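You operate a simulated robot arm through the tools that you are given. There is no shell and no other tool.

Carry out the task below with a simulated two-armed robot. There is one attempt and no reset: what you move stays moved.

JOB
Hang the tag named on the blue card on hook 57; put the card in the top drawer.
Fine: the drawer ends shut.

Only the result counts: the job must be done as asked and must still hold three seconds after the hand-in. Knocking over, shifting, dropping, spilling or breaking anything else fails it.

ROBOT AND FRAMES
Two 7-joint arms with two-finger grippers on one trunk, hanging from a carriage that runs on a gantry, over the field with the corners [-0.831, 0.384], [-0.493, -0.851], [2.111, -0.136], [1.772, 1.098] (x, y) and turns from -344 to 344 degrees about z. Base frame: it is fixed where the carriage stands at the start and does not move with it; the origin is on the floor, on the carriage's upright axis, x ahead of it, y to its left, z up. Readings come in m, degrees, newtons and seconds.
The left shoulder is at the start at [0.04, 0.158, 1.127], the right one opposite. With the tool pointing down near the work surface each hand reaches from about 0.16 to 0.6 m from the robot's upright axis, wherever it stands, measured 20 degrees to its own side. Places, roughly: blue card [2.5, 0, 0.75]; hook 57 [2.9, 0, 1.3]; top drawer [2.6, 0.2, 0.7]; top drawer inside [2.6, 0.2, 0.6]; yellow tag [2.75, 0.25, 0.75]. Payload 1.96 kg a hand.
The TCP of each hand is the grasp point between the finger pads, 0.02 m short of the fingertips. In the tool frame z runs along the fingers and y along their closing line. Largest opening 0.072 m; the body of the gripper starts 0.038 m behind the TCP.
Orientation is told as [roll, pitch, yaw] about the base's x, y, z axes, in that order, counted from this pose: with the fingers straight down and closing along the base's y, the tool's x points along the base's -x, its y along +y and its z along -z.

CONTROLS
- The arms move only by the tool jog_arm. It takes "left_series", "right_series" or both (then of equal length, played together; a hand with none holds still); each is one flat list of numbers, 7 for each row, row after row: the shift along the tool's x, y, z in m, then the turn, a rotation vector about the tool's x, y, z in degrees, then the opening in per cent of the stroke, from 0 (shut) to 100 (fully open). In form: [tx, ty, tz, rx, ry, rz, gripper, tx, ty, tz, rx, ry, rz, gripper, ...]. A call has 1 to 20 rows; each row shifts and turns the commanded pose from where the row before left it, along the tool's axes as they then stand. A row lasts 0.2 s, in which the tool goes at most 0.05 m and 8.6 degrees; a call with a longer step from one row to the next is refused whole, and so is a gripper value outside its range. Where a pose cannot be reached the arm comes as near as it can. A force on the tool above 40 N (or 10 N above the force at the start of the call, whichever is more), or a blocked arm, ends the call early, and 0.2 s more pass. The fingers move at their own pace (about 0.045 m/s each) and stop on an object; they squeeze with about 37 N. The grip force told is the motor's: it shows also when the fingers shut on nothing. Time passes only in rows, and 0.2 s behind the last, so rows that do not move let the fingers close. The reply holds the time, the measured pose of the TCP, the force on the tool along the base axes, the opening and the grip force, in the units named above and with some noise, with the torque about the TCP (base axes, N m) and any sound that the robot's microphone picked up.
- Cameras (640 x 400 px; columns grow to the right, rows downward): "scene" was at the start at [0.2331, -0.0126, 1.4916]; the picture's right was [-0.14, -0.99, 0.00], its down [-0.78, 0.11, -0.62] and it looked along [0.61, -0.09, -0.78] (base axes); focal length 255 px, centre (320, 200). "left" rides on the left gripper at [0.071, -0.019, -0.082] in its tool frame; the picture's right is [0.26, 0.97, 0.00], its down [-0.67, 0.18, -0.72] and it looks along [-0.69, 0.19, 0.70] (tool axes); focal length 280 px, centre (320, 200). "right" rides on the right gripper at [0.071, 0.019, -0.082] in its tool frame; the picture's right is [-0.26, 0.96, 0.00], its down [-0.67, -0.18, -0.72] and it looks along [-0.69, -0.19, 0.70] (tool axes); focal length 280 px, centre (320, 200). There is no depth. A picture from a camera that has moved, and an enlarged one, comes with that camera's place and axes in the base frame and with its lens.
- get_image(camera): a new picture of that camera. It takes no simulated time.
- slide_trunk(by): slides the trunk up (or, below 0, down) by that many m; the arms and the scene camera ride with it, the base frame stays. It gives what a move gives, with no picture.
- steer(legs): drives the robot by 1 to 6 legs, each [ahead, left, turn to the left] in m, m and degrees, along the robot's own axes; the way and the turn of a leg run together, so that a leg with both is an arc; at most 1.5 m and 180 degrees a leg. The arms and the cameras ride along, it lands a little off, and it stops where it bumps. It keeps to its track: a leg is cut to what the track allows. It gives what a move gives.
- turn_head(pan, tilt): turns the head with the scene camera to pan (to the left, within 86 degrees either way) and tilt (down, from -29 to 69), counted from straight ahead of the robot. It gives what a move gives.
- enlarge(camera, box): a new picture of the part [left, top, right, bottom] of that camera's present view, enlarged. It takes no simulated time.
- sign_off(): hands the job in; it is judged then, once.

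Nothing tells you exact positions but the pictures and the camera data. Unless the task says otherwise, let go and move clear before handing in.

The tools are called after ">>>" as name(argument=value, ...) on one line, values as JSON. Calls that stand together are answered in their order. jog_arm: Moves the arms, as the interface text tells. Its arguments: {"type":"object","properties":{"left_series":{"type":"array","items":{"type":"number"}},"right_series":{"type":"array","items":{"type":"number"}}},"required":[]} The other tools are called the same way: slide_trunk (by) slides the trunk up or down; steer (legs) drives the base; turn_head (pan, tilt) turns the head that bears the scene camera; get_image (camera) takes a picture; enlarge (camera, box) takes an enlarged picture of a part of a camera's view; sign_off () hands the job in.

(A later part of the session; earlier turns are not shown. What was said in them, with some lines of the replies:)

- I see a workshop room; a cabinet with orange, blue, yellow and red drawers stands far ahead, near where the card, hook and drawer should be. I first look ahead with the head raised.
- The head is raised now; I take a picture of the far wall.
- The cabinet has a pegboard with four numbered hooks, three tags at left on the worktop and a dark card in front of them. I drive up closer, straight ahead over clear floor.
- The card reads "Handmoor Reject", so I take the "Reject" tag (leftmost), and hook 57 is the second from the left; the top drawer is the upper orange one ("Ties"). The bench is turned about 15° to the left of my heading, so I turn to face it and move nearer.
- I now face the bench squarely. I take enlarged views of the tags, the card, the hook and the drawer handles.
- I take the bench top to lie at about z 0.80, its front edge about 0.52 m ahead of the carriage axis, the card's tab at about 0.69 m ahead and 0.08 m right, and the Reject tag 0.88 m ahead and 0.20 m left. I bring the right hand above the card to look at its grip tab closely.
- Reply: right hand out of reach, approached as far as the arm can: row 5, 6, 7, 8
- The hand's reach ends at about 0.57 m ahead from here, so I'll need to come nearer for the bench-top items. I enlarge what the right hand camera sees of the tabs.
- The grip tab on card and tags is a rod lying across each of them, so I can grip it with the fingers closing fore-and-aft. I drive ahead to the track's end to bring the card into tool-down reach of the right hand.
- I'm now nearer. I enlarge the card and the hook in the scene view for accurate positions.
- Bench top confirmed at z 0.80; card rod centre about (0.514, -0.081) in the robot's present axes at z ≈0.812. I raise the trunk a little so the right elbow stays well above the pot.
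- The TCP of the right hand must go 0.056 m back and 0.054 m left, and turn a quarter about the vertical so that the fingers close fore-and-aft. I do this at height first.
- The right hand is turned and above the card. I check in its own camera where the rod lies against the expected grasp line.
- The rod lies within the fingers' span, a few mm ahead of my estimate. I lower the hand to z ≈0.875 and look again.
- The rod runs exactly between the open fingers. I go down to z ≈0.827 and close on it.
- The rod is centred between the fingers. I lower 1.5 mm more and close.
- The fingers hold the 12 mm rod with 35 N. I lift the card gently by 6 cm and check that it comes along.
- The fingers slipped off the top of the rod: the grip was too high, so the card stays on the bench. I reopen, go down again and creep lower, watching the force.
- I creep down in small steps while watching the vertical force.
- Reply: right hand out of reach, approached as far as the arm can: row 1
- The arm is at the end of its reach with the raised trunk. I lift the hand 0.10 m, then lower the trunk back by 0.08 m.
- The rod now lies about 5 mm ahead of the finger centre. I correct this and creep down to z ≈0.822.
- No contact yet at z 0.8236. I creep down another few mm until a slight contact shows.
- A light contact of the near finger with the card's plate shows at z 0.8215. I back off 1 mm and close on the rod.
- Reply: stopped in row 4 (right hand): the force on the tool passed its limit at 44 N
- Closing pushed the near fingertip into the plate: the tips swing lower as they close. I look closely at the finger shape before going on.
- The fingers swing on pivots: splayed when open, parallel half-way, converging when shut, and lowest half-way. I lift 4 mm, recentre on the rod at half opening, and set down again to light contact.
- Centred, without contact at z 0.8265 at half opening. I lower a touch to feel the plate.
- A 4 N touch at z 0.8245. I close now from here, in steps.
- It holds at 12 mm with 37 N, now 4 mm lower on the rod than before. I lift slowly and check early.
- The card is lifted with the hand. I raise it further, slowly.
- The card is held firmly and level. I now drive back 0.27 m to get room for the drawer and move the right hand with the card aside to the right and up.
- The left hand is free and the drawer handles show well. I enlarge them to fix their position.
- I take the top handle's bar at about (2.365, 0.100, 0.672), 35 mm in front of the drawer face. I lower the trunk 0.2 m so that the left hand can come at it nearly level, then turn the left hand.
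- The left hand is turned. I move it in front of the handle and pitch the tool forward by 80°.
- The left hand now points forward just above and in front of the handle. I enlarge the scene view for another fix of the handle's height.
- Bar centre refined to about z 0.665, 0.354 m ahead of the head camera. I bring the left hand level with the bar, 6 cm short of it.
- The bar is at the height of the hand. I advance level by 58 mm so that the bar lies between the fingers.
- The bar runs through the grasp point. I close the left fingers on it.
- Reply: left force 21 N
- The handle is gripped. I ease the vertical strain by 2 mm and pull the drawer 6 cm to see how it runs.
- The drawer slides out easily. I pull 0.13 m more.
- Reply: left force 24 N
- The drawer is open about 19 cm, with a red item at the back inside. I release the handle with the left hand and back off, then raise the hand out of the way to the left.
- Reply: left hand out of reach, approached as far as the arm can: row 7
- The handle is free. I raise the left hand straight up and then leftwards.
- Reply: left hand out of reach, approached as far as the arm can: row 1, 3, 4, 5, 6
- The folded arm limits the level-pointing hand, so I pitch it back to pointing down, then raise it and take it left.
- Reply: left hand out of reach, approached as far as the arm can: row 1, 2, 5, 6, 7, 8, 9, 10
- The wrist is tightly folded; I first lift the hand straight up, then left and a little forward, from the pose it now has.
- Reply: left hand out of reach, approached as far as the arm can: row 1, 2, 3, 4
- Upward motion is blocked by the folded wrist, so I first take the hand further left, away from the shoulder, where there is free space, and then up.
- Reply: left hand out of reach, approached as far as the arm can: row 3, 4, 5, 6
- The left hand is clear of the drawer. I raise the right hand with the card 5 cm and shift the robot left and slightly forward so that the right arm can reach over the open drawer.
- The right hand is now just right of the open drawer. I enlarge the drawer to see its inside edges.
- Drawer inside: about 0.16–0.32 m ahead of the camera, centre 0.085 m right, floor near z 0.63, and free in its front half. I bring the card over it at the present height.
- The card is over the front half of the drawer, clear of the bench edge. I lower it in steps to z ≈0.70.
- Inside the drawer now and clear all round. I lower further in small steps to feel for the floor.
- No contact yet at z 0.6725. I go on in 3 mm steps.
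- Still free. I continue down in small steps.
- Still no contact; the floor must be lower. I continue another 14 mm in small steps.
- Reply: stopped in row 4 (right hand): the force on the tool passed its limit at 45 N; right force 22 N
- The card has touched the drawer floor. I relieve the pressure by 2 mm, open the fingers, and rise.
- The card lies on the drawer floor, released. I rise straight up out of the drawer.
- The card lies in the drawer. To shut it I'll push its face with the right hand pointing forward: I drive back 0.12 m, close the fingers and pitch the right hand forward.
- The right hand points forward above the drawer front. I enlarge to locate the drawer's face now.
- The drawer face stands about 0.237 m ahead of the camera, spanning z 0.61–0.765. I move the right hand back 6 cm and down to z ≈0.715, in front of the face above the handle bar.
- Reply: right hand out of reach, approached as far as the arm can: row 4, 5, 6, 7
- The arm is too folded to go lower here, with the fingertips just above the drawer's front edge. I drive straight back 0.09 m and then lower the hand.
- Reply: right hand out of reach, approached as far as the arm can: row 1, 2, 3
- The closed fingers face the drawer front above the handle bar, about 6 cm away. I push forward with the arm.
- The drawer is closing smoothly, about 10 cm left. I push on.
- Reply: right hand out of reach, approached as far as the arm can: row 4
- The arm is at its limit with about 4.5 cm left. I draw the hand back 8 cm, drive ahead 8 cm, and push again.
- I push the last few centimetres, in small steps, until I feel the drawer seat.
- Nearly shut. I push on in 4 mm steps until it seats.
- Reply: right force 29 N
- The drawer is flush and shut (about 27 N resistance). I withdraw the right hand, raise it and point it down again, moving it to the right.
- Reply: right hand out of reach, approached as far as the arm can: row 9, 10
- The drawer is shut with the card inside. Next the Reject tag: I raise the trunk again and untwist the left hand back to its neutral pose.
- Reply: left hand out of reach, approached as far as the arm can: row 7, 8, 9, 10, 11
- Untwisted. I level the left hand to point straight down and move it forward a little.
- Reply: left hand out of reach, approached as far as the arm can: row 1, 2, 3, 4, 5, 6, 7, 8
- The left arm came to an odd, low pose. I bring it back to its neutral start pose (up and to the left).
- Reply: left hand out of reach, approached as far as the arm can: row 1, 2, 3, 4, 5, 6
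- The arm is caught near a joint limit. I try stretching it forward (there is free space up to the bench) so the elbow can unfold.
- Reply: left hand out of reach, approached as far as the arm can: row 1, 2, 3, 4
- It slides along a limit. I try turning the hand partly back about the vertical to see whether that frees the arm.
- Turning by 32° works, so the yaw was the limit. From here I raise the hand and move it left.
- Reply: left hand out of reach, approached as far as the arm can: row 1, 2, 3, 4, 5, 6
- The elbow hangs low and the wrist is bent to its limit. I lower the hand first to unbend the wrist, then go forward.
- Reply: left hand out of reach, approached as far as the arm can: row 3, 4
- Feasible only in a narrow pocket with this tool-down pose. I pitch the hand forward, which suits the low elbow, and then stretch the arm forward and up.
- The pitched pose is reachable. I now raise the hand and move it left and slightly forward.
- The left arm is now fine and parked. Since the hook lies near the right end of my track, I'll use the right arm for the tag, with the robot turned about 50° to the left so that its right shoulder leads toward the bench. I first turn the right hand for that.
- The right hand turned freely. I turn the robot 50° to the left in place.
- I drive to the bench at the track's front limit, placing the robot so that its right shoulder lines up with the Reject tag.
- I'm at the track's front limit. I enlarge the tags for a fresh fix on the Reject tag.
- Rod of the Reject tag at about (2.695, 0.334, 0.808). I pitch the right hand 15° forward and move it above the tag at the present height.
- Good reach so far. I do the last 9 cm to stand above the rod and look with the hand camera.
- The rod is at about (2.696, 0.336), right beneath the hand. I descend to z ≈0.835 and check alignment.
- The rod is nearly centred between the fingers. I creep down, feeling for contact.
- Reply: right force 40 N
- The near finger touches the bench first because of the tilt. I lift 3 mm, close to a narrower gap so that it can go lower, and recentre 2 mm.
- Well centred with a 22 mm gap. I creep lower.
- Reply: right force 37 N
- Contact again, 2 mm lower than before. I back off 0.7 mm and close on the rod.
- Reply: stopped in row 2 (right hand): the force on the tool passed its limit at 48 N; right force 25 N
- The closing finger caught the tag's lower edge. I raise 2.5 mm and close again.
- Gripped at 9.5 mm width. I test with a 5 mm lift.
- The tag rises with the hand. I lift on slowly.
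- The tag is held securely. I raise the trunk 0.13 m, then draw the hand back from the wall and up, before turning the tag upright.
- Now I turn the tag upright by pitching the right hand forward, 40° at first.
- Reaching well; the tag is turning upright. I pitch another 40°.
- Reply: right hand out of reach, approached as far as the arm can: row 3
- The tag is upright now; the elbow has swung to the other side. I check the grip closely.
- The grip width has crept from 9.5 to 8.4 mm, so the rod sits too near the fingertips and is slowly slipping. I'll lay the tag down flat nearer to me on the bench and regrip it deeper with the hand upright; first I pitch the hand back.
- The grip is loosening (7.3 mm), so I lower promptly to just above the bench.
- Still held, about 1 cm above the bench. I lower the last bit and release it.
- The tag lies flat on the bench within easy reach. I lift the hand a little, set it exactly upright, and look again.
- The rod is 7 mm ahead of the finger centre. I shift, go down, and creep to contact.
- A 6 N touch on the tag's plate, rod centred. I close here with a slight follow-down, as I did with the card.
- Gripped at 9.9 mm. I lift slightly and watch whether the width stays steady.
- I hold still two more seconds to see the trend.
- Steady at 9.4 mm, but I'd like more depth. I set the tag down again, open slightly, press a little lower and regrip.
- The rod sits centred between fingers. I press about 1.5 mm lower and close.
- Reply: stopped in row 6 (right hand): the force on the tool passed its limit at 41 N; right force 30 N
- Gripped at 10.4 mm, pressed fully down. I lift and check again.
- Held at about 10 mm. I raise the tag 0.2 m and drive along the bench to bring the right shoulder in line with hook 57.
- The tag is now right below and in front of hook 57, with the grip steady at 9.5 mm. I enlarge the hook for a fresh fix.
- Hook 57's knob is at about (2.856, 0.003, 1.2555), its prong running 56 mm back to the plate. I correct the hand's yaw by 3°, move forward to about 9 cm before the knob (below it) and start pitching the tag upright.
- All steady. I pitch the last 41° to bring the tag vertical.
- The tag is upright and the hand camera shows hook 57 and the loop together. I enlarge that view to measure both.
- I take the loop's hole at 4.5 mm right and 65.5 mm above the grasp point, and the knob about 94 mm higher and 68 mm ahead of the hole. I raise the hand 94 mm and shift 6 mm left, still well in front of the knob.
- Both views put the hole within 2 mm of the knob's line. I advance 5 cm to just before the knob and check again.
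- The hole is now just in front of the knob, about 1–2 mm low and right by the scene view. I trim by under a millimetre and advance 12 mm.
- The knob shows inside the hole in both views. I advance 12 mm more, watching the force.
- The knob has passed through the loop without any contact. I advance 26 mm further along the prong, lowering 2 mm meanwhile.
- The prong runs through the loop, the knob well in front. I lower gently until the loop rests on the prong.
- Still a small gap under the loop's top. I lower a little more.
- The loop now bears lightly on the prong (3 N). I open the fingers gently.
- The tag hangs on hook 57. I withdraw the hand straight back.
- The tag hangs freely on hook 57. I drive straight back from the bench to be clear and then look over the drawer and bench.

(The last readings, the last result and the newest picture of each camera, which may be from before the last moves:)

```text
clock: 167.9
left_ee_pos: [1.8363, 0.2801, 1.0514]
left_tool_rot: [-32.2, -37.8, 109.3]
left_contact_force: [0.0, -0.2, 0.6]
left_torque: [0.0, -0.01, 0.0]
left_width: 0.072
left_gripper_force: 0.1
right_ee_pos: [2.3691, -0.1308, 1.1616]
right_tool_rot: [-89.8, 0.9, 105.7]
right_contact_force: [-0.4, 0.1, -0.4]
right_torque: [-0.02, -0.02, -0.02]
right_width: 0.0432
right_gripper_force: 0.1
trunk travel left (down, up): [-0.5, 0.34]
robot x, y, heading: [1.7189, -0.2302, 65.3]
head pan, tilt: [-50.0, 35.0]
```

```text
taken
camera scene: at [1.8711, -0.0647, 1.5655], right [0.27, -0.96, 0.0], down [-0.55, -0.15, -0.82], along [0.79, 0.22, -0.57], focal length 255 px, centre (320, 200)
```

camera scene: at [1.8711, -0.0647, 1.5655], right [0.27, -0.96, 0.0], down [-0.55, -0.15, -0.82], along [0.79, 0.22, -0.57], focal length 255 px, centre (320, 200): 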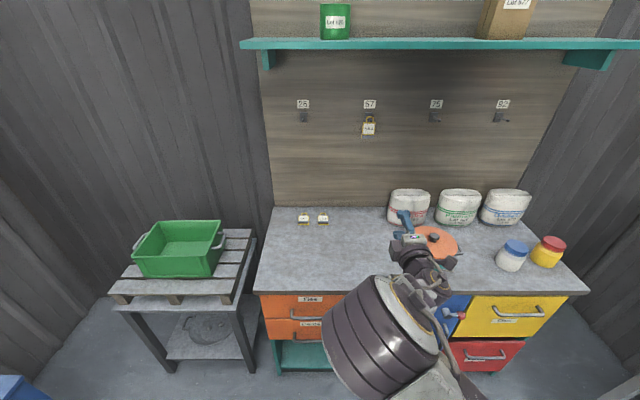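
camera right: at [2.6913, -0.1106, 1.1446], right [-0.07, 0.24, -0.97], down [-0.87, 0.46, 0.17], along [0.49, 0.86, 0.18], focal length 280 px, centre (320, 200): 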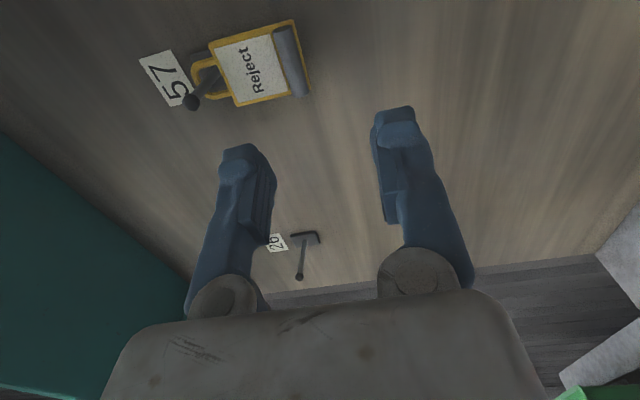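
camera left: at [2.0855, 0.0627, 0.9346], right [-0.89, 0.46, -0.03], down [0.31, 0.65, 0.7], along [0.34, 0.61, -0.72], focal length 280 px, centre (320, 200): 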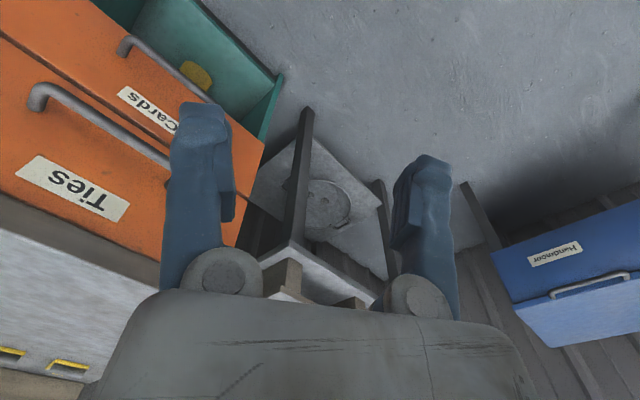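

>>> enlarge(camera="scene", box=[250, 270, 350, 350])

>>> enlarge(camera="scene", box=[330, 90, 410, 150])

```text
5.00 times, centred on (300, 310) of scene
camera zoom: at [1.8711, -0.0647, 1.5655], right [0.27, -0.96, 0.0], down [-0.55, -0.15, -0.82], along [0.79, 0.22, -0.57], focal length 1276 px, centre (420, -350)
```

zoom: 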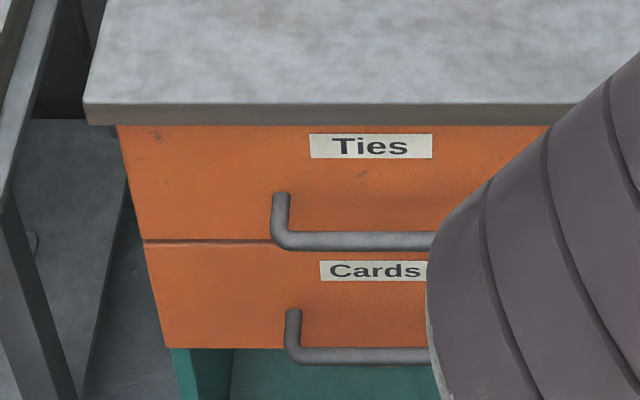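

```text
6.67 times, centred on (370, 120) of scene
camera zoom: at [1.8711, -0.0647, 1.5655], right [0.27, -0.96, 0.0], down [-0.55, -0.15, -0.82], along [0.79, 0.22, -0.57], focal length 1702 px, centre (-13, 733)
```

zoom: 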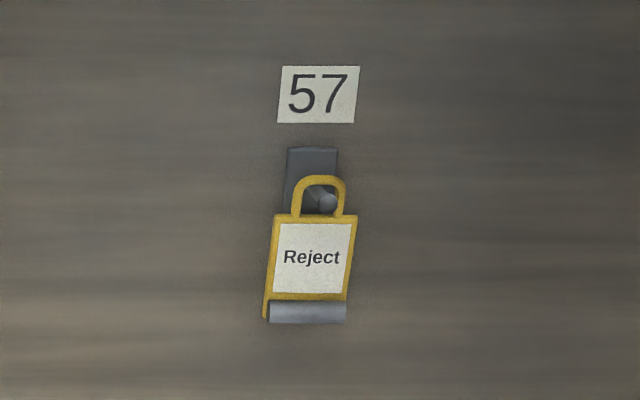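

The "Reject" tag hangs on hook 57, the top drawer is flush and shut with the card inside, and everything else stands where it was. Both hands are empty and clear, so I hand in.

>>> sign_off()

```text
The job is handed in.
```

The job is done and handed in. The "Reject" tag, which the blue card named, hangs on hook 57. The card is in the top drawer, labelled "Ties", and the drawer is shut.

- **Tag:** My first grip on it slipped. I laid it back on the bench, regripped it deeper and then hung it. It was still hanging on the hook after I backed away.
- **Card:** The first lift slipped too, and the card stayed where it lay on the bench. The second grip held all the way into the drawer.
- **Drawer:** I pushed it until it met firm resistance, about 27 N. The last picture shows it flush with the drawer below.
- **Everything else:** In the last pictures the other two tags, the pot, the bags and the bin looked undisturbed. Both hands were empty and clear of the bench.
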